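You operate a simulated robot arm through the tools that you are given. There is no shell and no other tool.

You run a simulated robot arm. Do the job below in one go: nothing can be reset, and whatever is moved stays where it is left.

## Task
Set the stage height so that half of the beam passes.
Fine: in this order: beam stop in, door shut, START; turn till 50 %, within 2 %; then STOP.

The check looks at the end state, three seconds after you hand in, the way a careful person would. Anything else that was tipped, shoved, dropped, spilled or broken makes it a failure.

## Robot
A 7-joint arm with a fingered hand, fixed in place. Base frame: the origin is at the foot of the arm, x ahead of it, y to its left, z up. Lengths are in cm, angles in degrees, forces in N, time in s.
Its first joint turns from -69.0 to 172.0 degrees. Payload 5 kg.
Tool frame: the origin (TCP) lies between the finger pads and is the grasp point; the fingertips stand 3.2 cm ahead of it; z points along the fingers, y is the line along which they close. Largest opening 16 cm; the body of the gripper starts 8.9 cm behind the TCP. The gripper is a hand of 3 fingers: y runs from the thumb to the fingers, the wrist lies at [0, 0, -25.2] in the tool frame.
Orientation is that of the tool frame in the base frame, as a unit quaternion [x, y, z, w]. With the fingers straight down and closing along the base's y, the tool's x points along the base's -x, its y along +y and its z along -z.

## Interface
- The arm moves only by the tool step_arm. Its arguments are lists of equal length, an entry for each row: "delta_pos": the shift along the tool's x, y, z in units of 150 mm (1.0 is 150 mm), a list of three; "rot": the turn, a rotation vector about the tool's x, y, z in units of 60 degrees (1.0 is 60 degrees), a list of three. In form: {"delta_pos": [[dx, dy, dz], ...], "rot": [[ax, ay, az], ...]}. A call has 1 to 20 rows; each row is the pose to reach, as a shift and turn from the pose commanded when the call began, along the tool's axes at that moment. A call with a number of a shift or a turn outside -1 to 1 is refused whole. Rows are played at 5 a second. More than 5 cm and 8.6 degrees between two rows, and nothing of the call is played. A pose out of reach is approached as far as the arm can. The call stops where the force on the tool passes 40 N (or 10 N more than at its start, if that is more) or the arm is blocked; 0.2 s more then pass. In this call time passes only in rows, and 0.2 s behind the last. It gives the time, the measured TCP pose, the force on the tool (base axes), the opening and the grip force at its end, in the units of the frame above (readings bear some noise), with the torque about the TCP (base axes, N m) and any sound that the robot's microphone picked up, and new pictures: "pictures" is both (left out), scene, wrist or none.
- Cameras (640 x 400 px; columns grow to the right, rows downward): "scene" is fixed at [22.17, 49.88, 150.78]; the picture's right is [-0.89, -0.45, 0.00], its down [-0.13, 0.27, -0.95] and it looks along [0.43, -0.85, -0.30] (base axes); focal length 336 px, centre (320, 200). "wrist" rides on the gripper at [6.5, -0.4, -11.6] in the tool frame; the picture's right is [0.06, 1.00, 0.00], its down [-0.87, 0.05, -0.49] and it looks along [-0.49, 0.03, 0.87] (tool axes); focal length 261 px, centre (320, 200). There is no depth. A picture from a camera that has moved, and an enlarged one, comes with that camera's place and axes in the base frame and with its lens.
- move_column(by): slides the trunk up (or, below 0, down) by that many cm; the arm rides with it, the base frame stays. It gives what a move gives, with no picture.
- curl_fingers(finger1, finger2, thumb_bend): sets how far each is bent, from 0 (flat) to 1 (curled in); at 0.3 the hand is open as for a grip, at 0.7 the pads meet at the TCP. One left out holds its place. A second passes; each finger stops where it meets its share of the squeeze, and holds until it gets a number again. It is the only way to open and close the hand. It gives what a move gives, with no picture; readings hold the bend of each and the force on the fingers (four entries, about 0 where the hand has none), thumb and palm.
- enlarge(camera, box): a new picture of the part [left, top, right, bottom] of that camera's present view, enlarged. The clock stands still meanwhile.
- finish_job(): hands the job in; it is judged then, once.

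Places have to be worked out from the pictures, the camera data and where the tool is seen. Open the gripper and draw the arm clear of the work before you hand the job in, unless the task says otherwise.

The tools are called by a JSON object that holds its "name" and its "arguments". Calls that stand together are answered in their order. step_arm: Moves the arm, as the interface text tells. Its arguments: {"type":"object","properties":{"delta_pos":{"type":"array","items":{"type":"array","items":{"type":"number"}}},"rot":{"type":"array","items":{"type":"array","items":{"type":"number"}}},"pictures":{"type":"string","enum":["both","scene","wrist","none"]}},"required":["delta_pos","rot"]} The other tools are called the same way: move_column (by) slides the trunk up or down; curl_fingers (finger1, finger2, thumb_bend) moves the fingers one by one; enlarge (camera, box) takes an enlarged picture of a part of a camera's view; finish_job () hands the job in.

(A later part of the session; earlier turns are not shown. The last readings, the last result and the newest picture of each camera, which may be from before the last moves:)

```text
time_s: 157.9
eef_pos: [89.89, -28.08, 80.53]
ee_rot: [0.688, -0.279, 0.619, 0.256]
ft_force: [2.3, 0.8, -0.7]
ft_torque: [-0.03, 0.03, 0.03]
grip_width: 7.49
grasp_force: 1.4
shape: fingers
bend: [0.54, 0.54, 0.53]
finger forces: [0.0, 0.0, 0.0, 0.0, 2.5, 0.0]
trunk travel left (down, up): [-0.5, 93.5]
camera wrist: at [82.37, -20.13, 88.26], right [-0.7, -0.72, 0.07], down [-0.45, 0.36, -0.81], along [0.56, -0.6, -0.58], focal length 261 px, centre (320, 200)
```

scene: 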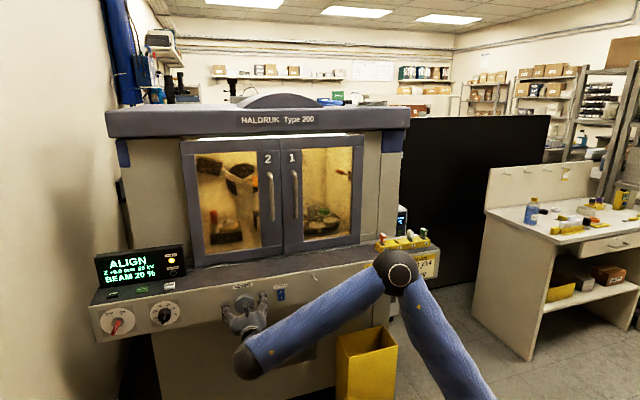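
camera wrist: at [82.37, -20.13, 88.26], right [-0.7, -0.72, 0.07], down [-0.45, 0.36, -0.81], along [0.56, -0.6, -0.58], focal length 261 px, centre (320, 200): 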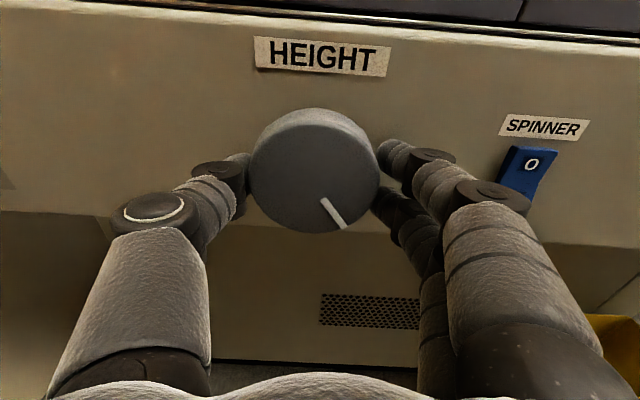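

The thumb touches the knob and the fingers are not quite there yet. I'll close the fingers a bit more for a light three-point grip.

{"name": "curl_fingers", "arguments": {"finger1": 0.62, "finger2": 0.62, "thumb_bend": 0.6}}

{"name": "enlarge", "arguments": {"camera": "wrist", "box": [160, 60, 520, 285]}}

{"name": "enlarge", "arguments": {"camera": "scene", "box": [80, 230, 200, 345]}}

```text
time_s: 158.9
eef_pos: [89.85, -27.98, 80.51]
ee_rot: [0.688, -0.279, 0.619, 0.256]
ft_force: [4.9, -0.7, -1.2]
ft_torque: [0.0, 0.01, 0.08]
grip_width: 6.92
grasp_force: 10.9
shape: fingers
bend: [0.56, 0.59, 0.56]
finger forces: [5.8, 2.9, 0.0, 0.0, 12.1, 0.0]
trunk travel left (down, up): [-0.5, 93.5]
```

```text
1.78 times, centred on (340, 172) of wrist
camera zoom: at [82.38, -20.13, 88.24], right [-0.7, -0.72, 0.07], down [-0.45, 0.36, -0.81], along [0.56, -0.6, -0.58], focal length 463 px, centre (284, 249)
```

zoom: 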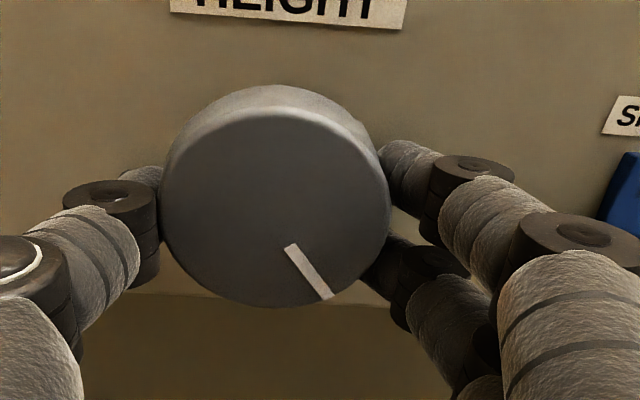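

```text
3.48 times, centred on (140, 288) of scene
camera zoom: at [22.17, 49.88, 150.78], right [-0.89, -0.45, 0.0], down [-0.13, 0.27, -0.95], along [0.43, -0.85, -0.3], focal length 1167 px, centre (946, -104)
```

zoom: 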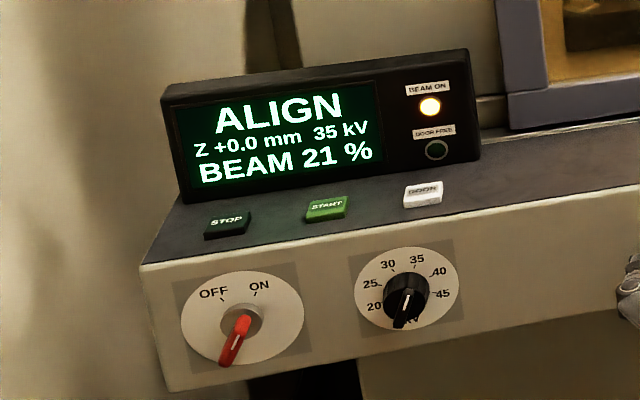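

The grip is about 11 N and BEAM reads 21 % (the grip nudged the knob slightly). I'll turn clockwise by 15° about the knob axis and read the display.

{"name": "step_arm", "arguments": {"delta_pos": [[0, 0, 0], [0, 0, 0], [0, 0, 0], [0, 0, 0]], "rot": [[0.0064, 0.0005, 0.062], [0.0128, 0.001, 0.124], [0.0192, 0.0016, 0.187], [0.0256, 0.002, 0.249]], "pictures": "wrist"}}

{"name": "enlarge", "arguments": {"camera": "scene", "box": [80, 230, 200, 345]}}

```text
time_s: 159.9
eef_pos: [89.94, -27.95, 80.52]
ee_rot: [0.648, -0.358, 0.651, 0.164]
ft_force: [6.4, 3.1, -5.6]
ft_torque: [0.01, 0.15, 0.18]
grip_width: 6.93
grasp_force: 11.3
shape: fingers
bend: [0.57, 0.59, 0.56]
finger forces: [5.4, 3.5, 0.0, 0.1, 12.8, 0.0]
trunk travel left (down, up): [-0.5, 93.5]
camera wrist: at [81.04, -21.52, 88.03], right [-0.68, -0.7, -0.19], down [-0.3, 0.51, -0.8], along [0.66, -0.49, -0.56], focal length 261 px, centre (320, 200)
```

wrist: 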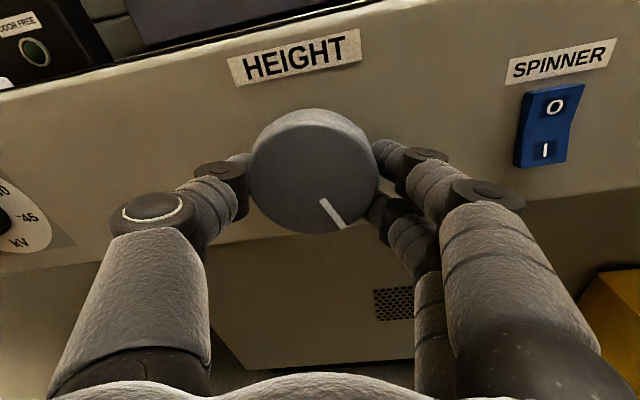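

```text
3.48 times, centred on (140, 288) of scene
camera zoom: at [22.17, 49.88, 150.78], right [-0.89, -0.45, 0.0], down [-0.13, 0.27, -0.95], along [0.43, -0.85, -0.3], focal length 1167 px, centre (946, -104)
```

zoom: 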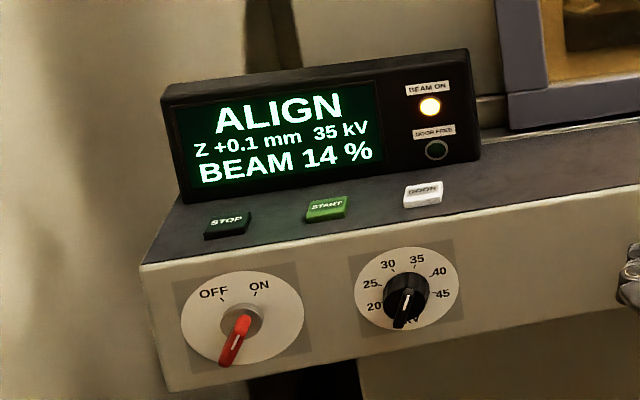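

Clockwise lowers the beam (14 %), so I need counter-clockwise at roughly 0.47 % per degree. I'll turn 40° counter-clockwise.

{"name": "step_arm", "arguments": {"delta_pos": [[0, 0, 0], [0, 0, 0], [0, 0, 0], [0, 0, 0], [0, 0, 0], [0, 0, 0], [0, 0, 0]], "rot": [[-0.0098, -0.0008, -0.0948], [-0.0195, -0.0016, -0.1896], [-0.0293, -0.0024, -0.2844], [-0.039, -0.0033, -0.379], [-0.0488, -0.0041, -0.474], [-0.0585, -0.0049, -0.569], [-0.0683, -0.0057, -0.6636]], "pictures": "wrist"}}

{"name": "enlarge", "arguments": {"camera": "scene", "box": [80, 230, 200, 345]}}

```text
time_s: 161.5
eef_pos: [90.59, -28.02, 81.19]
ee_rot: [0.733, -0.134, 0.54, 0.39]
ft_force: [-19.9, -0.6, -16.9]
ft_torque: [0.1, -0.41, -0.96]
grip_width: 6.48
grasp_force: 21.9
shape: fingers
bend: [0.6, 0.56, 0.57]
finger forces: [27.0, 8.2, 0.0, 0.0, 9.2, 0.1]
out of reach, approached as far as the arm can: row 5, 6, 7
trunk travel left (down, up): [-0.5, 93.5]
camera wrist: at [85.15, -18.03, 88.29], right [-0.59, -0.65, 0.48], down [-0.7, 0.12, -0.7], along [0.39, -0.75, -0.52], focal length 261 px, centre (320, 200)
```

wrist: 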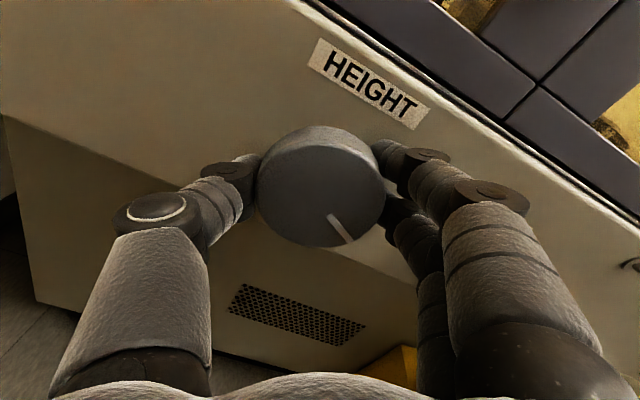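

```text
3.48 times, centred on (140, 288) of scene
camera zoom: at [22.17, 49.88, 150.78], right [-0.89, -0.45, 0.0], down [-0.13, 0.27, -0.95], along [0.43, -0.85, -0.3], focal length 1167 px, centre (946, -104)
```

zoom: 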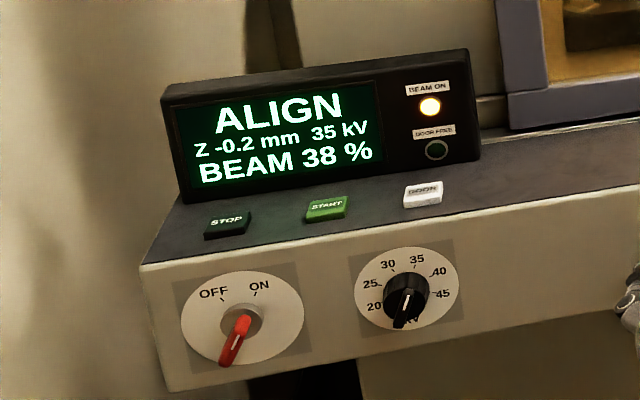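

BEAM is 38 % now, but the wrist reached its limit. I'll open the hand, rotate it back clockwise around the knob, regrip and finish the last ~20°.

{"name": "curl_fingers", "arguments": {"finger1": 0.46, "finger2": 0.46, "thumb_bend": 0.46}}

{"name": "enlarge", "arguments": {"camera": "scene", "box": [80, 230, 200, 345]}}

```text
time_s: 162.5
eef_pos: [90.45, -27.83, 81.41]
ee_rot: [0.733, -0.134, 0.542, 0.388]
ft_force: [-8.1, 14.7, 2.9]
ft_torque: [-0.81, -0.35, -0.52]
grip_width: 10.09
grasp_force: 8.5
shape: fingers
bend: [0.49, 0.46, 0.46]
finger forces: [16.1, 0.0, 0.1, 0.0, 0.0, 0.0]
trunk travel left (down, up): [-0.5, 93.5]
```

```text
3.48 times, centred on (140, 288) of scene
camera zoom: at [22.17, 49.88, 150.78], right [-0.89, -0.45, 0.0], down [-0.13, 0.27, -0.95], along [0.43, -0.85, -0.3], focal length 1167 px, centre (946, -104)
```

zoom: 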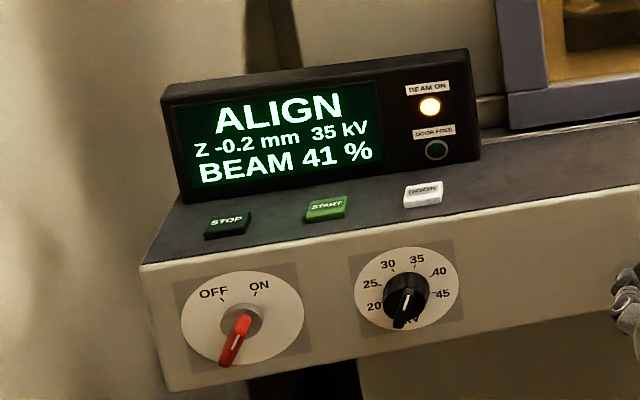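

Opening shifted it to 41 %. One fingertip still presses the panel, so I'll back off 1 cm and rotate the open hand 45° clockwise about its own axis, recentering on the knob.

{"name": "step_arm", "arguments": {"delta_pos": [[0, 0, -0.04], [0, 0, -0.07], [0, 0, -0.07], [0, 0, -0.07], [0, 0, -0.07], [0, 0, -0.07], [0, 0, -0.07], [0, 0, -0.07]], "rot": [[0, 0, 0], [0, 0, 0], [0, 0, 0.125], [0, 0, 0.25], [0, 0, 0.375], [0, 0, 0.5], [0, 0, 0.625], [0, 0, 0.75]], "pictures": "both"}}

{"name": "enlarge", "arguments": {"camera": "scene", "box": [80, 230, 200, 345]}}

```text
time_s: 164.3
eef_pos: [90.41, -27.13, 82.07]
ee_rot: [0.625, -0.405, 0.65, 0.153]
ft_force: [-0.3, -0.1, -0.9]
ft_torque: [-0.01, -0.02, -0.03]
grip_width: 10.31
grasp_force: 0.0
shape: fingers
bend: [0.46, 0.46, 0.46]
finger forces: [0.0, 0.0, 0.0, 0.1, 0.0, 0.0]
out of reach, approached as far as the arm can: row 1, 2, 3, 4, 5, 6, 7, 8
trunk travel left (down, up): [-0.5, 93.5]
camera wrist: at [81.48, -20.6, 89.61], right [-0.71, -0.64, -0.28], down [-0.23, 0.59, -0.78], along [0.66, -0.49, -0.56], focal length 261 px, centre (320, 200)
```

scene: 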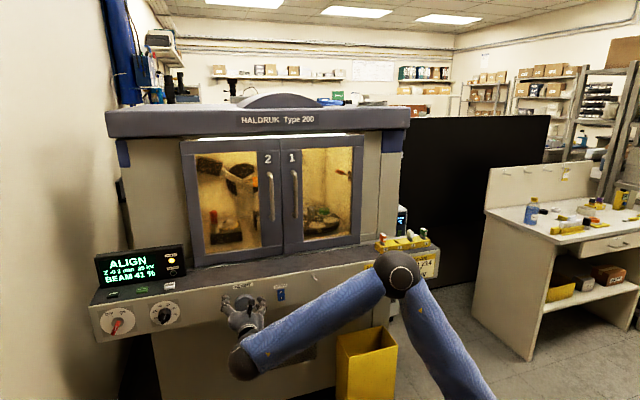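
wrist: 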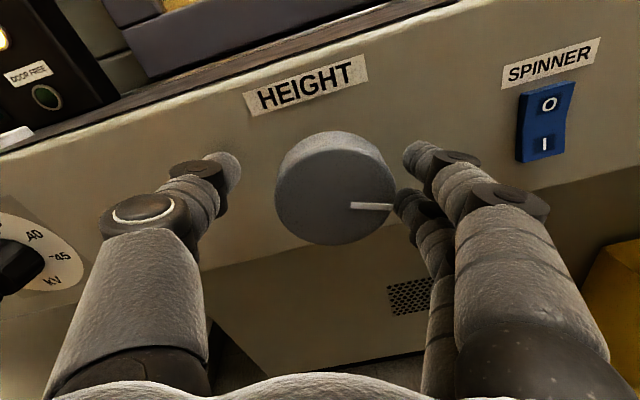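

```text
3.48 times, centred on (140, 288) of scene
camera zoom: at [22.17, 49.88, 150.78], right [-0.89, -0.45, 0.0], down [-0.13, 0.27, -0.95], along [0.43, -0.85, -0.3], focal length 1167 px, centre (946, -104)
```

zoom: 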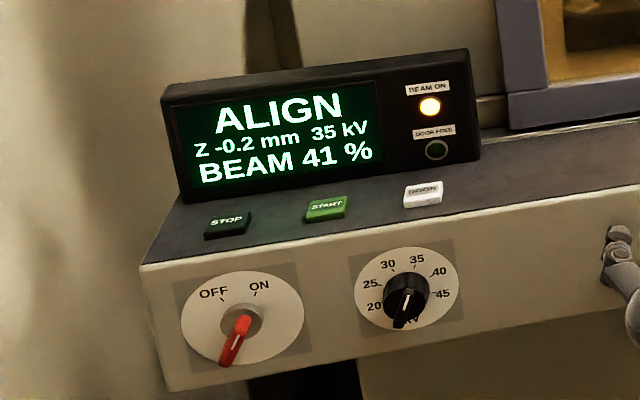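

The beam stays at 41 %, and the pointer shows the hand is now rotated relative to the knob. I'll recenter: 0.7 cm right, 1.4 cm down, with a slightly more downward pitch to stay in reach.

{"name": "step_arm", "arguments": {"delta_pos": [[-0.036, 0.038, 0.005], [-0.0716, 0.075, 0.011]], "rot": [[-0.007, -0.02, 0], [-0.0141, -0.0392, -0.001]], "pictures": "wrist"}}

```text
time_s: 164.9
eef_pos: [89.97, -27.6, 80.62]
ee_rot: [0.632, -0.414, 0.636, 0.157]
ft_force: [-1.0, 0.2, -0.1]
ft_torque: [-0.02, 0.05, 0.01]
grip_width: 10.33
grasp_force: 0.2
shape: fingers
bend: [0.46, 0.46, 0.46]
finger forces: [0.1, 0.1, 0.1, 0.0, 0.0, 0.1]
trunk travel left (down, up): [-0.5, 93.5]
camera wrist: at [81.26, -21.13, 88.56], right [-0.73, -0.63, -0.27], down [-0.24, 0.6, -0.76], along [0.64, -0.49, -0.59], focal length 261 px, centre (320, 200)
```

wrist: 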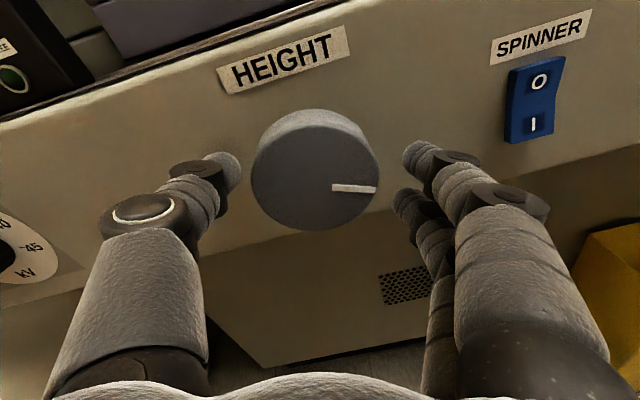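

Well centred now. I'll grip the knob again.

{"name": "curl_fingers", "arguments": {"finger1": 0.6, "finger2": 0.6, "thumb_bend": 0.58}}

{"name": "enlarge", "arguments": {"camera": "scene", "box": [80, 230, 200, 345]}}

{"name": "enlarge", "arguments": {"camera": "wrist", "box": [160, 60, 520, 285]}}

```text
time_s: 165.9
eef_pos: [89.8, -27.64, 80.51]
ee_rot: [0.632, -0.412, 0.637, 0.156]
ft_force: [2.5, 0.7, -0.9]
ft_torque: [-0.01, 0.03, 0.1]
grip_width: 6.97
grasp_force: 6.3
shape: fingers
bend: [0.56, 0.58, 0.55]
finger forces: [3.6, 1.6, 0.0, 0.1, 7.8, 0.0]
trunk travel left (down, up): [-0.5, 93.5]
```

```text
3.48 times, centred on (140, 288) of scene
camera zoom: at [22.17, 49.88, 150.78], right [-0.89, -0.45, 0.0], down [-0.13, 0.27, -0.95], along [0.43, -0.85, -0.3], focal length 1167 px, centre (946, -104)
```

zoom: 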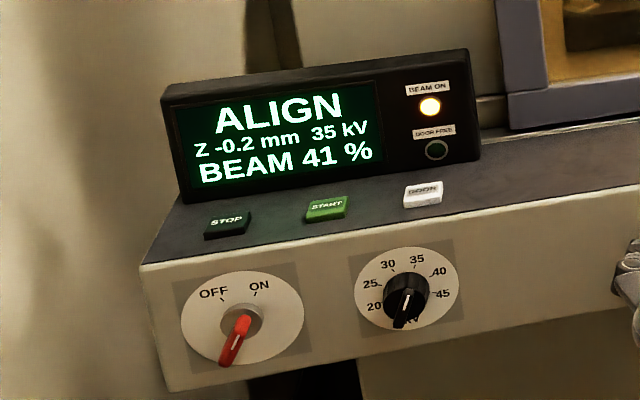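

```text
1.78 times, centred on (340, 172) of wrist
camera zoom: at [81.28, -21.12, 88.56], right [-0.73, -0.63, -0.27], down [-0.24, 0.6, -0.76], along [0.64, -0.49, -0.59], focal length 463 px, centre (284, 249)
```

zoom: 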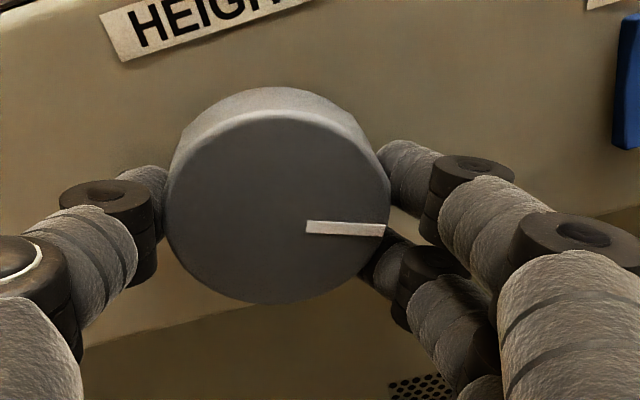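

The grip is firm enough at about 7 N and it still reads 41 %. I'll turn 9° counter-clockwise and read.

{"name": "step_arm", "arguments": {"delta_pos": [[0, 0, 0], [0, 0, 0], [0, 0, 0]], "rot": [[-0.006, 0.004, -0.05], [-0.012, 0.008, -0.1], [-0.018, 0.012, -0.148]], "pictures": "none"}}

{"name": "enlarge", "arguments": {"camera": "scene", "box": [80, 230, 200, 345]}}

```text
time_s: 166.7
eef_pos: [90.34, -27.62, 80.96]
ee_rot: [0.662, -0.367, 0.619, 0.207]
ft_force: [-9.2, 1.9, -10.6]
ft_torque: [0.29, 0.24, -0.47]
grip_width: 6.9
grasp_force: 9.5
shape: fingers
bend: [0.56, 0.57, 0.56]
finger forces: [6.5, 7.3, 0.0, 0.0, 4.7, 0.1]
out of reach, approached as far as the arm can: row 2, 3
trunk travel left (down, up): [-0.5, 93.5]
```

```text
3.48 times, centred on (140, 288) of scene
camera zoom: at [22.17, 49.88, 150.78], right [-0.89, -0.45, 0.0], down [-0.13, 0.27, -0.95], along [0.43, -0.85, -0.3], focal length 1167 px, centre (946, -104)
```

zoom: 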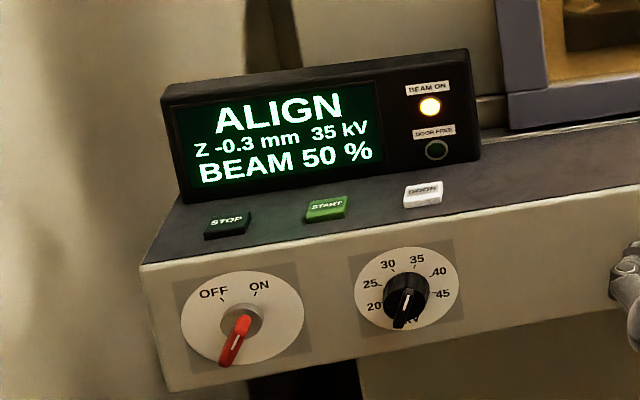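

BEAM reads 50 % exactly. I'll release the grip in small simultaneous steps and watch whether it shifts.

{"name": "curl_fingers", "arguments": {"finger1": 0.54, "finger2": 0.55, "thumb_bend": 0.53}}

{"name": "enlarge", "arguments": {"camera": "scene", "box": [80, 230, 200, 345]}}

```text
time_s: 167.7
eef_pos: [90.28, -27.64, 81.15]
ee_rot: [0.662, -0.366, 0.621, 0.206]
ft_force: [-0.3, -0.7, -0.4]
ft_torque: [0.0, 0.0, -0.03]
grip_width: 7.33
grasp_force: 0.2
shape: fingers
bend: [0.54, 0.54, 0.53]
finger forces: [0.3, 0.3, 0.1, 0.0, 0.1, 0.1]
trunk travel left (down, up): [-0.5, 93.5]
```

```text
3.48 times, centred on (140, 288) of scene
camera zoom: at [22.17, 49.88, 150.78], right [-0.89, -0.45, 0.0], down [-0.13, 0.27, -0.95], along [0.43, -0.85, -0.3], focal length 1167 px, centre (946, -104)
```

zoom: 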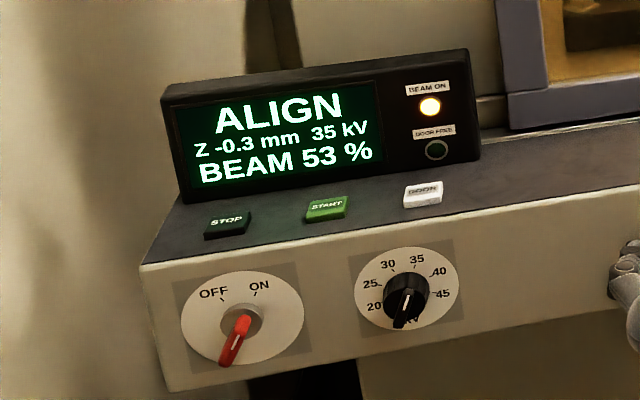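

After release it relaxed to 53 %. I'll open slightly, recenter to remove the side load, then regrip and turn back a few degrees clockwise.

{"name": "curl_fingers", "arguments": {"finger1": 0.5, "finger2": 0.5, "thumb_bend": 0.5}}

{"name": "step_arm", "arguments": {"delta_pos": [[-0.029, 0.025, 0.006], [-0.029, 0.025, 0.006]], "rot": [[-0.0063, -0.0327, -0.0013], [-0.0063, -0.0327, -0.0013]], "pictures": "none"}}

{"name": "enlarge", "arguments": {"camera": "wrist", "box": [160, 60, 520, 285]}}

{"name": "enlarge", "arguments": {"camera": "scene", "box": [80, 230, 200, 345]}}

```text
time_s: 168.7
eef_pos: [90.19, -27.45, 81.17]
ee_rot: [0.662, -0.366, 0.62, 0.207]
ft_force: [0.5, -0.3, -0.7]
ft_torque: [0.02, 0.03, 0.01]
grip_width: 8.66
grasp_force: 0.1
shape: fingers
bend: [0.5, 0.5, 0.5]
finger forces: [0.0, 0.0, 0.1, 0.0, 0.1, 0.0]
trunk travel left (down, up): [-0.5, 93.5]
```

```text
time_s: 169.3
eef_pos: [90.15, -27.69, 80.62]
ee_rot: [0.666, -0.374, 0.61, 0.21]
ft_force: [0.1, 0.5, -0.1]
ft_torque: [-0.03, 0.0, 0.01]
grip_width: 8.7
grasp_force: 0.0
shape: fingers
bend: [0.5, 0.5, 0.5]
finger forces: [0.0, 0.1, 0.1, 0.0, 0.0, 0.0]
trunk travel left (down, up): [-0.5, 93.5]
```

```text
1.78 times, centred on (340, 172) of wrist
camera zoom: at [82.53, -20.63, 89.05], right [-0.75, -0.65, -0.12], down [-0.34, 0.54, -0.77], along [0.56, -0.54, -0.63], focal length 463 px, centre (284, 249)
```

zoom: 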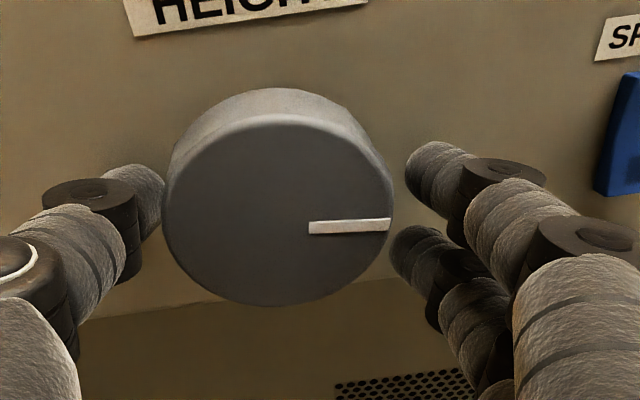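

```text
3.48 times, centred on (140, 288) of scene
camera zoom: at [22.17, 49.88, 150.78], right [-0.89, -0.45, 0.0], down [-0.13, 0.27, -0.95], along [0.43, -0.85, -0.3], focal length 1167 px, centre (946, -104)
```

zoom: 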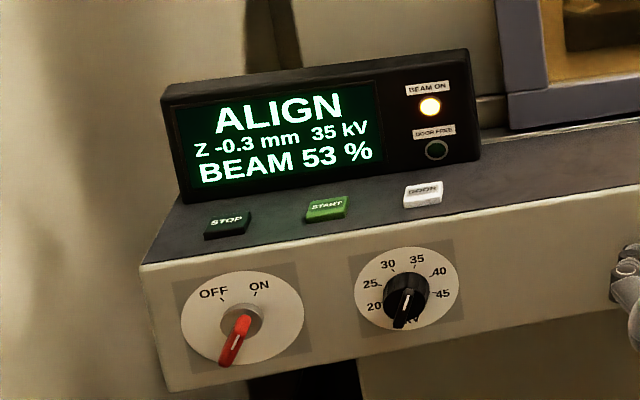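

It is stable at 53 %. I'll shift 0.3 cm left to centre the fingers, grip again and read.

{"name": "step_arm", "arguments": {"delta_pos": [[0, -0.02, 0]], "rot": [[0, 0, 0]], "pictures": "none"}}

{"name": "curl_fingers", "arguments": {"finger1": 0.59, "finger2": 0.59, "thumb_bend": 0.58}}

{"name": "enlarge", "arguments": {"camera": "scene", "box": [80, 230, 200, 345]}}

```text
time_s: 169.7
eef_pos: [90.35, -27.67, 80.71]
ee_rot: [0.666, -0.375, 0.61, 0.21]
ft_force: [-0.3, 0.0, 0.4]
ft_torque: [-0.02, 0.02, -0.02]
grip_width: 8.67
grasp_force: 0.0
shape: fingers
bend: [0.5, 0.5, 0.5]
finger forces: [0.1, 0.1, 0.1, 0.1, 0.1, 0.0]
trunk travel left (down, up): [-0.5, 93.5]
```

```text
time_s: 170.7
eef_pos: [90.27, -27.65, 80.59]
ee_rot: [0.666, -0.373, 0.61, 0.211]
ft_force: [-0.6, -2.6, 0.0]
ft_torque: [0.05, 0.02, -0.05]
grip_width: 6.94
grasp_force: 5.3
shape: fingers
bend: [0.55, 0.57, 0.55]
finger forces: [4.5, 1.7, 0.0, 0.0, 4.6, 0.0]
trunk travel left (down, up): [-0.5, 93.5]
```

```text
3.48 times, centred on (140, 288) of scene
camera zoom: at [22.17, 49.88, 150.78], right [-0.89, -0.45, 0.0], down [-0.13, 0.27, -0.95], along [0.43, -0.85, -0.3], focal length 1167 px, centre (946, -104)
```

zoom: 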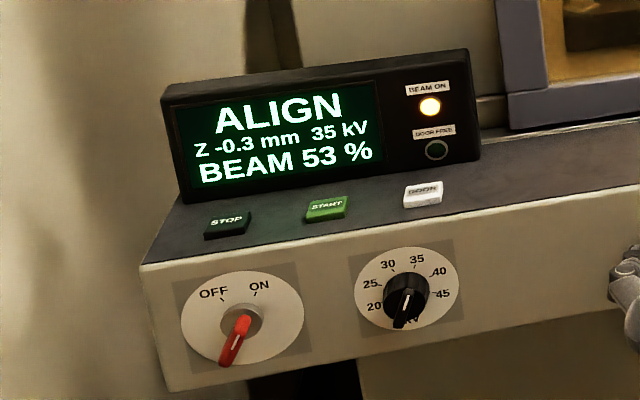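

The grip is well balanced with almost no side force, and it reads 53 %. I'll turn about 3° clockwise.

{"name": "step_arm", "arguments": {"delta_pos": [[0, 0, 0], [0, 0, 0]], "rot": [[0.004, -0.002, 0.025], [0.008, -0.0045, 0.05]], "pictures": "none"}}

{"name": "enlarge", "arguments": {"camera": "scene", "box": [80, 230, 200, 345]}}

```text
time_s: 171.3
eef_pos: [90.41, -27.64, 80.72]
ee_rot: [0.658, -0.39, 0.615, 0.192]
ft_force: [-0.4, -2.5, -1.6]
ft_torque: [0.01, 0.01, -0.04]
grip_width: 6.93
grasp_force: 5.8
shape: fingers
bend: [0.55, 0.57, 0.55]
finger forces: [4.9, 2.1, 0.0, 0.0, 4.3, 0.0]
trunk travel left (down, up): [-0.5, 93.5]
```

```text
3.48 times, centred on (140, 288) of scene
camera zoom: at [22.17, 49.88, 150.78], right [-0.89, -0.45, 0.0], down [-0.13, 0.27, -0.95], along [0.43, -0.85, -0.3], focal length 1167 px, centre (946, -104)
```

zoom: 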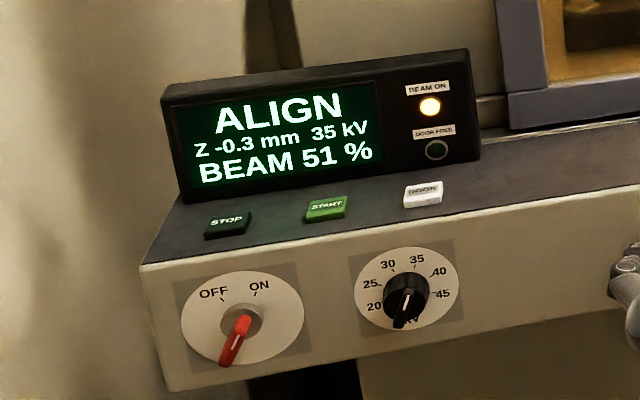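

51 % now. Another 1.6° clockwise should bring it to 50 %.

{"name": "step_arm", "arguments": {"delta_pos": [[0, 0, 0]], "rot": [[0.004, -0.0023, 0.026]], "pictures": "none"}}

{"name": "enlarge", "arguments": {"camera": "scene", "box": [80, 230, 200, 345]}}

```text
time_s: 171.7
eef_pos: [90.27, -27.5, 80.66]
ee_rot: [0.653, -0.398, 0.618, 0.18]
ft_force: [-1.2, -2.6, -2.0]
ft_torque: [-0.02, 0.07, -0.05]
grip_width: 6.94
grasp_force: 5.7
shape: fingers
bend: [0.55, 0.57, 0.55]
finger forces: [4.9, 2.0, 0.0, 0.0, 4.4, 0.0]
trunk travel left (down, up): [-0.5, 93.5]
```

```text
3.48 times, centred on (140, 288) of scene
camera zoom: at [22.17, 49.88, 150.78], right [-0.89, -0.45, 0.0], down [-0.13, 0.27, -0.95], along [0.43, -0.85, -0.3], focal length 1167 px, centre (946, -104)
```

zoom: 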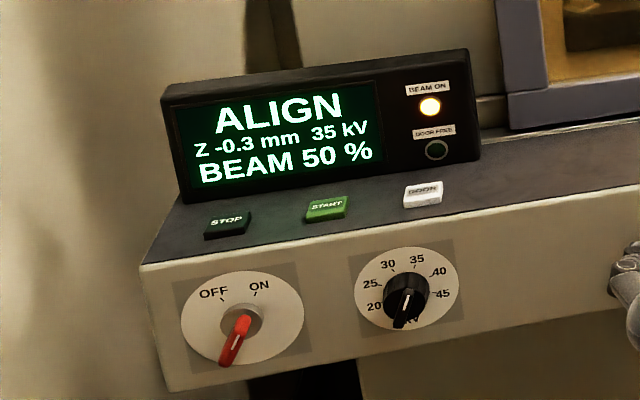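

50 % with very little side load. I'll release gently in two steps and check the reading each time.

{"name": "curl_fingers", "arguments": {"finger1": 0.54, "finger2": 0.555, "thumb_bend": 0.535}}

{"name": "curl_fingers", "arguments": {"finger1": 0.46, "finger2": 0.46, "thumb_bend": 0.46}}

{"name": "enlarge", "arguments": {"camera": "scene", "box": [80, 230, 200, 345]}}

```text
time_s: 172.7
eef_pos: [90.33, -27.43, 80.63]
ee_rot: [0.654, -0.398, 0.618, 0.18]
ft_force: [-0.1, 0.6, -0.2]
ft_torque: [0.0, 0.01, -0.03]
grip_width: 7.36
grasp_force: 0.1
shape: fingers
bend: [0.54, 0.55, 0.53]
finger forces: [0.3, 0.0, 0.1, 0.1, 0.0, 0.1]
trunk travel left (down, up): [-0.5, 93.5]
```

```text
time_s: 173.7
eef_pos: [90.44, -27.57, 80.67]
ee_rot: [0.653, -0.399, 0.618, 0.181]
ft_force: [0.0, 0.1, 0.3]
ft_torque: [0.0, -0.01, 0.0]
grip_width: 10.3
grasp_force: 0.0
shape: fingers
bend: [0.46, 0.46, 0.46]
finger forces: [0.0, 0.1, 0.0, 0.1, 0.0, 0.0]
trunk travel left (down, up): [-0.5, 93.5]
```

```text
3.48 times, centred on (140, 288) of scene
camera zoom: at [22.17, 49.88, 150.78], right [-0.89, -0.45, 0.0], down [-0.13, 0.27, -0.95], along [0.43, -0.85, -0.3], focal length 1167 px, centre (946, -104)
```

zoom: 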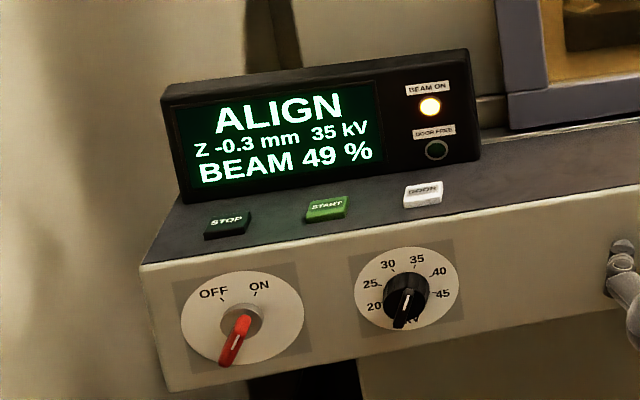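

It settled at 49 %, within tolerance. I'll now back straight out from the knob along its axis without touching it.

{"name": "step_arm", "arguments": {"delta_pos": [[-0.01, 0.006, -0.065], [-0.02, 0.012, -0.13], [-0.03, 0.018, -0.195], [-0.04, 0.024, -0.26]], "rot": [[0, 0, 0], [0, 0, 0], [0, 0, 0], [0, 0, 0]], "pictures": "wrist"}}

{"name": "enlarge", "arguments": {"camera": "scene", "box": [80, 230, 200, 345]}}

```text
time_s: 174.7
eef_pos: [87.46, -24.82, 80.65]
ee_rot: [0.653, -0.398, 0.618, 0.181]
ft_force: [-0.3, -0.1, 0.3]
ft_torque: [0.03, -0.01, 0.01]
grip_width: 10.27
grasp_force: 0.1
shape: fingers
bend: [0.46, 0.46, 0.46]
finger forces: [0.1, 0.1, 0.0, 0.0, 0.0, 0.1]
trunk travel left (down, up): [-0.5, 93.5]
camera wrist: at [79.49, -18.1, 89.07], right [-0.75, -0.64, -0.2], down [-0.3, 0.58, -0.76], along [0.6, -0.51, -0.62], focal length 261 px, centre (320, 200)
```

wrist: 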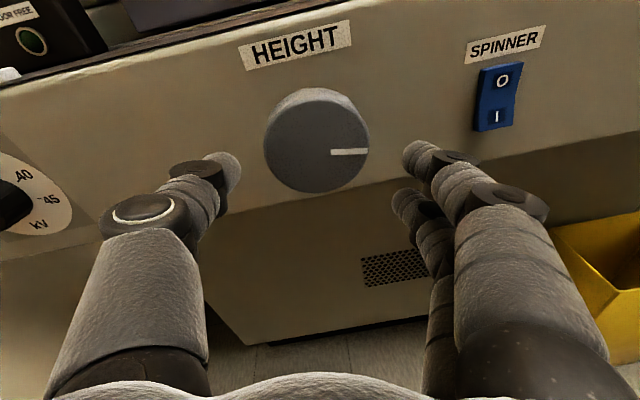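

```text
3.48 times, centred on (140, 288) of scene
camera zoom: at [22.17, 49.88, 150.78], right [-0.89, -0.45, 0.0], down [-0.13, 0.27, -0.95], along [0.43, -0.85, -0.3], focal length 1167 px, centre (946, -104)
```

zoom: 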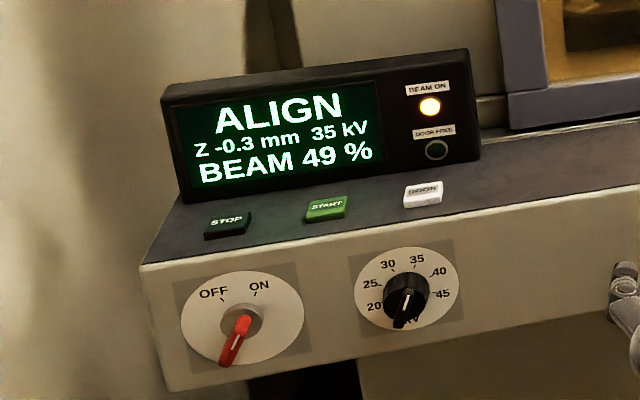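

The reading is steady at 49 % with the hand clear. Next is STOP: I'll back away further, raise the trunk, and shape the hand (fingers straight, thumb curled).

{"name": "step_arm", "arguments": {"delta_pos": [[-0.01, 0.01, -0.13], [-0.02, 0.02, -0.26], [-0.03, 0.03, -0.39], [-0.04, 0.04, -0.5]], "rot": [[0, 0, -0.06], [0, 0, -0.12], [0, 0, -0.18], [0, 0, -0.24]], "pictures": "none"}}

{"name": "move_column", "arguments": {"by": 22}}

{"name": "curl_fingers", "arguments": {"finger1": 0.3, "finger2": 0.3, "thumb_bend": 1.0}}

{"name": "step_arm", "arguments": {"delta_pos": [[0, 0, 0]], "rot": [[0, 0, 0]], "pictures": "both"}}

```text
time_s: 175.7
eef_pos: [82.18, -19.55, 81.18]
ee_rot: [0.698, -0.312, 0.591, 0.257]
ft_force: [0.7, 0.1, 0.2]
ft_torque: [-0.02, -0.01, -0.01]
grip_width: 10.32
grasp_force: 0.2
shape: fingers
bend: [0.46, 0.46, 0.46]
finger forces: [0.1, 0.1, 0.0, 0.0, 0.0, 0.1]
trunk travel left (down, up): [-0.5, 93.5]
```

```text
time_s: 178.0
eef_pos: [82.1, -19.68, 103.28]
ee_rot: [0.699, -0.312, 0.59, 0.256]
ft_force: [0.7, -0.1, 0.1]
ft_torque: [0.02, 0.0, 0.01]
grip_width: 10.32
grasp_force: 0.1
shape: fingers
bend: [0.46, 0.46, 0.46]
finger forces: [0.0, 0.1, 0.1, 0.0, 0.1, 0.1]
trunk travel left (down, up): [-22.5, 71.5]
```

```text
time_s: 179.0
eef_pos: [82.17, -19.67, 103.14]
ee_rot: [0.698, -0.311, 0.592, 0.256]
ft_force: [-0.1, 0.5, 0.0]
ft_torque: [0.01, 0.02, -0.01]
grip_width: 6.25
grasp_force: 0.1
shape: fingers
bend: [0.3, 0.3, 1.0]
finger forces: [0.0, 0.1, 0.1, 0.0, 0.0, 0.0]
trunk travel left (down, up): [-22.5, 71.5]
```

```text
time_s: 179.4
eef_pos: [82.05, -19.53, 103.28]
ee_rot: [0.698, -0.313, 0.59, 0.257]
ft_force: [0.0, -0.4, 0.9]
ft_torque: [-0.01, -0.02, -0.02]
grip_width: 6.25
grasp_force: 0.0
shape: fingers
bend: [0.3, 0.3, 1.0]
finger forces: [0.1, 0.0, 0.0, 0.0, 0.0, 0.0]
trunk travel left (down, up): [-22.5, 71.5]
camera wrist: at [75.33, -11.77, 111.74], right [-0.73, -0.68, 0.05], down [-0.46, 0.44, -0.77], along [0.5, -0.59, -0.63], focal length 261 px, centre (320, 200)
```

scene: 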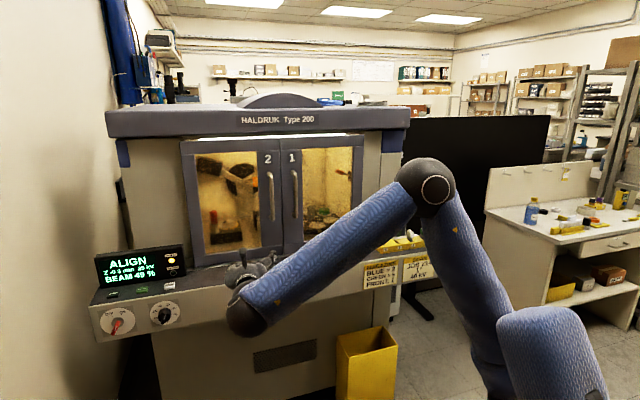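
wrist: 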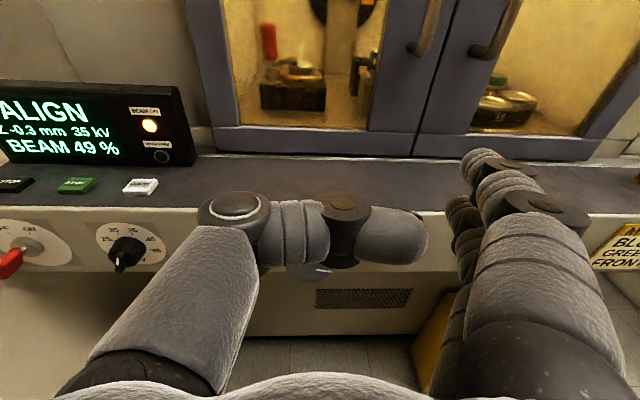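

Now I'll swing the hand toward +x in three steps (yaw +48° in total, pitch to about −25°), keeping in front of the console.

{"name": "step_arm", "arguments": {"delta_pos": [[-0.015, -0.194, -0.047], [-0.03, -0.389, -0.093], [-0.045, -0.583, -0.14]], "rot": [[0.088, -0.028, -0.015], [0.175, -0.055, -0.03], [0.263, -0.083, -0.045]], "pictures": "none"}}

{"name": "step_arm", "arguments": {"delta_pos": [[-0.005, -0.2, 0.009], [-0.009, -0.4, 0.017], [-0.014, -0.6, 0.026]], "rot": [[0.086, -0.028, -0.023], [0.172, -0.055, -0.045], [0.258, -0.083, -0.068]], "pictures": "none"}}

{"name": "step_arm", "arguments": {"delta_pos": [[0.015, -0.191, 0.061], [0.03, -0.382, 0.122], [0.045, -0.573, 0.183]], "rot": [[0.084, -0.028, -0.03], [0.167, -0.055, -0.06], [0.251, -0.083, -0.09]], "pictures": "both"}}

```text
time_s: 180.2
eef_pos: [87.15, -12.08, 102.97]
ee_rot: [0.759, -0.223, 0.591, 0.159]
ft_force: [-0.1, 1.0, 0.7]
ft_torque: [0.03, 0.02, -0.02]
grip_width: 6.21
grasp_force: 0.1
shape: fingers
bend: [0.3, 0.3, 1.0]
finger forces: [0.1, 0.0, 0.0, 0.1, 0.1, 0.1]
trunk travel left (down, up): [-22.5, 71.5]
```

```text
time_s: 181.0
eef_pos: [91.97, -4.54, 102.97]
ee_rot: [0.806, -0.12, 0.576, 0.065]
ft_force: [-0.5, 0.9, 0.1]
ft_torque: [-0.02, -0.01, -0.02]
grip_width: 6.2
grasp_force: 0.1
shape: fingers
bend: [0.3, 0.3, 1.0]
finger forces: [0.0, 0.0, 0.0, 0.0, 0.1, 0.0]
trunk travel left (down, up): [-22.5, 71.5]
```

```text
time_s: 181.8
eef_pos: [97.04, 2.95, 102.95]
ee_rot: [0.836, -0.009, 0.548, -0.018]
ft_force: [-0.1, -0.5, 0.0]
ft_torque: [0.0, -0.03, -0.01]
grip_width: 6.24
grasp_force: 0.0
shape: fingers
bend: [0.3, 0.3, 1.0]
finger forces: [0.0, 0.0, 0.1, 0.1, 0.1, 0.0]
trunk travel left (down, up): [-22.5, 71.5]
camera wrist: at [89.03, 2.82, 113.65], right [0.03, -1.0, 0.02], down [-0.8, -0.03, -0.6], along [0.6, 0.01, -0.8], focal length 261 px, centre (320, 200)
```

scene: 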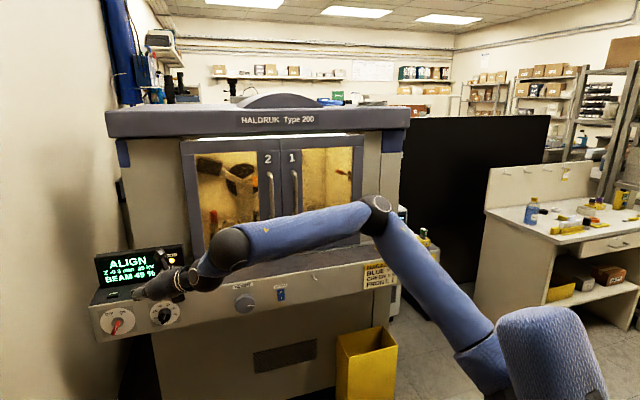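
wrist: 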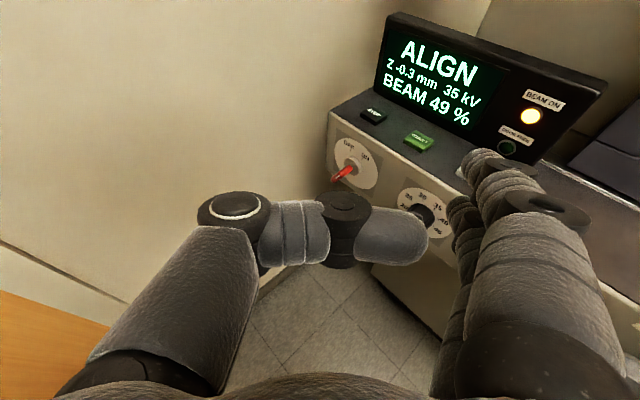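

STOP is at about [125.9,−5.2,88.3]. To stay within reach I'll yaw about 11° left and flatten slightly while advancing over the console, ending roughly 4 cm above STOP.

{"name": "step_arm", "arguments": {"delta_pos": [[0.053, -0.003, 0.205], [0.105, -0.005, 0.409], [0.158, -0.008, 0.614], [0.21, -0.01, 0.818]], "rot": [[0.041, 0.013, -0.018], [0.083, 0.026, -0.036], [0.124, 0.038, -0.054], [0.165, 0.051, -0.072]], "pictures": "none"}}

{"name": "step_arm", "arguments": {"delta_pos": [[-0.012, 0.037, 0.21], [-0.025, 0.074, 0.42], [-0.037, 0.11, 0.63], [-0.049, 0.147, 0.84]], "rot": [[0, 0, 0], [0, 0, 0], [0, 0, 0], [0, 0, 0]], "pictures": "both"}}

```text
time_s: 182.8
eef_pos: [109.75, 3.3, 100.79]
ee_rot: [0.817, 0.07, 0.569, -0.07]
ft_force: [-0.7, 0.1, -1.0]
ft_torque: [0.0, 0.01, -0.02]
grip_width: 6.22
grasp_force: 0.1
shape: fingers
bend: [0.3, 0.3, 1.0]
finger forces: [0.0, 0.0, 0.1, 0.0, 0.0, 0.0]
trunk travel left (down, up): [-22.5, 71.5]
```

```text
time_s: 183.8
eef_pos: [121.54, 3.53, 95.87]
ee_rot: [0.817, 0.07, 0.568, -0.07]
ft_force: [0.0, 0.2, -0.3]
ft_torque: [-0.01, -0.02, 0.04]
grip_width: 6.2
grasp_force: 0.0
shape: fingers
bend: [0.3, 0.3, 1.0]
finger forces: [0.0, 0.1, 0.0, 0.0, 0.2, 0.1]
trunk travel left (down, up): [-22.5, 71.5]
camera wrist: at [112.94, 1.85, 106.03], right [0.21, -0.98, 0.02], down [-0.74, -0.18, -0.65], along [0.64, 0.12, -0.76], focal length 261 px, centre (320, 200)
```

scene: 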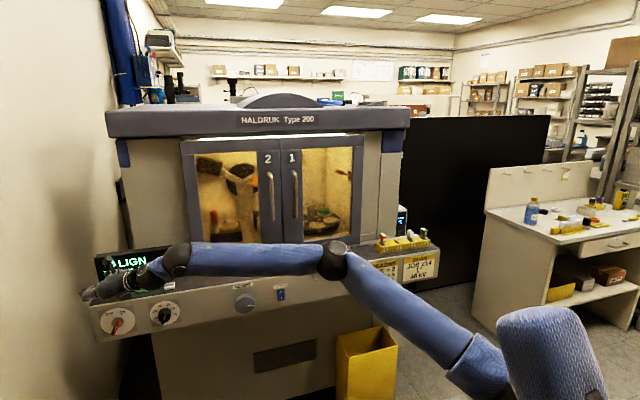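
wrist: 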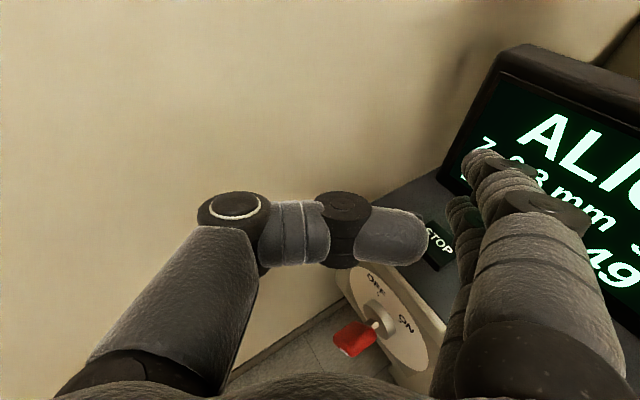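

The fingertip is above STOP (within about 0.5 cm). I'll press down.

{"name": "step_arm", "arguments": {"delta_pos": [[-0.065, 0.0024, 0.024], [-0.13, 0.005, 0.048], [-0.175, 0.0065, 0.064], [-0.21, 0.008, 0.077], [-0.235, 0.009, 0.086], [-0.256, 0.0096, 0.094]], "rot": [[0, 0, 0], [0, 0, 0], [0, 0, 0], [0, 0, 0], [0, 0, 0], [0, 0, 0]], "pictures": "wrist"}}

```text
time_s: 185.2
eef_pos: [121.46, 3.46, 92.01]
ee_rot: [0.816, 0.069, 0.57, -0.07]
ft_force: [2.1, 0.6, 5.4]
ft_torque: [-0.47, -0.25, 0.16]
grip_width: 6.24
grasp_force: 2.2
shape: fingers
bend: [0.3, 0.3, 1.0]
finger forces: [0.1, 5.6, 0.1, 0.0, 0.0, 0.0]
trunk travel left (down, up): [-22.5, 71.5]
heard: click
camera wrist: at [112.84, 1.86, 102.08], right [0.21, -0.98, 0.02], down [-0.74, -0.18, -0.65], along [0.64, 0.12, -0.76], focal length 261 px, centre (320, 200)
```

wrist: 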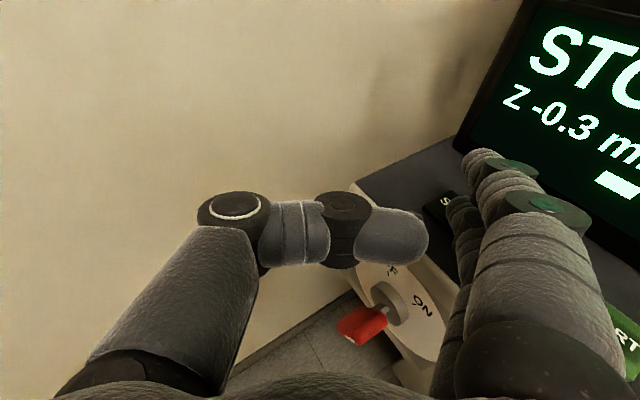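

A click, and the display now shows STOP… with Z −0.3 mm. I'll lift off and retreat the way I came.

{"name": "step_arm", "arguments": {"delta_pos": [[0.1, -0.004, -0.037], [0.2, -0.0075, -0.074], [0.32, -0.012, -0.118]], "rot": [[0, 0, 0], [0, 0, 0], [0, 0, 0]], "pictures": "none"}}

{"name": "step_arm", "arguments": {"delta_pos": [[0.012, -0.037, -0.21], [0.025, -0.074, -0.42], [0.037, -0.11, -0.63], [0.049, -0.147, -0.84]], "rot": [[0, 0, 0], [0, 0, 0], [0, 0, 0], [0, 0, 0]], "pictures": "none"}}

{"name": "step_arm", "arguments": {"delta_pos": [[0, -0.05, -0.2], [0, -0.1, -0.4], [0, -0.15, -0.6], [0, -0.2, -0.8]], "rot": [[0, 0, 0], [0, 0, 0], [0, 0, 0], [0, 0, 0]], "pictures": "scene"}}

{"name": "enlarge", "arguments": {"camera": "scene", "box": [80, 230, 200, 345]}}

```text
time_s: 186.0
eef_pos: [121.31, 3.45, 96.91]
ee_rot: [0.817, 0.069, 0.568, -0.07]
ft_force: [-0.3, -0.1, -0.2]
ft_torque: [-0.01, 0.03, -0.02]
grip_width: 6.24
grasp_force: 0.1
shape: fingers
bend: [0.3, 0.3, 1.0]
finger forces: [0.0, 0.0, 0.1, 0.1, 0.0, 0.0]
trunk travel left (down, up): [-22.5, 71.5]
```

```text
time_s: 187.0
eef_pos: [109.59, 3.23, 102.06]
ee_rot: [0.816, 0.069, 0.57, -0.07]
ft_force: [-1.0, -0.8, -0.4]
ft_torque: [0.02, -0.04, -0.01]
grip_width: 6.23
grasp_force: 0.1
shape: fingers
bend: [0.3, 0.3, 1.0]
finger forces: [0.0, 0.0, 0.0, 0.0, 0.0, 0.0]
trunk travel left (down, up): [-22.5, 71.5]
```

```text
time_s: 188.0
eef_pos: [98.15, 3.8, 106.26]
ee_rot: [0.816, 0.069, 0.57, -0.07]
ft_force: [0.1, 0.8, 0.3]
ft_torque: [0.02, -0.01, 0.0]
grip_width: 6.24
grasp_force: 0.1
shape: fingers
bend: [0.3, 0.3, 1.0]
finger forces: [0.0, 0.0, 0.0, 0.0, 0.1, 0.1]
trunk travel left (down, up): [-22.5, 71.5]
```

scene: 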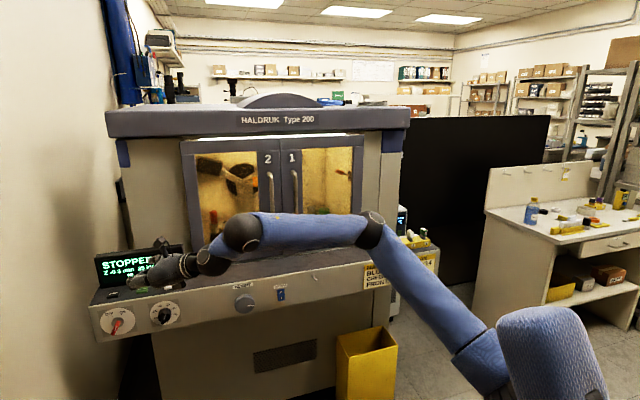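

```text
3.48 times, centred on (140, 288) of scene
camera zoom: at [22.17, 49.88, 150.78], right [-0.89, -0.45, 0.0], down [-0.13, 0.27, -0.95], along [0.43, -0.85, -0.3], focal length 1167 px, centre (946, -104)
```

zoom: 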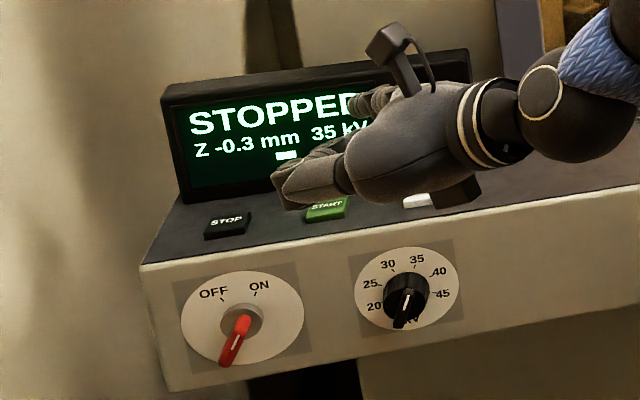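

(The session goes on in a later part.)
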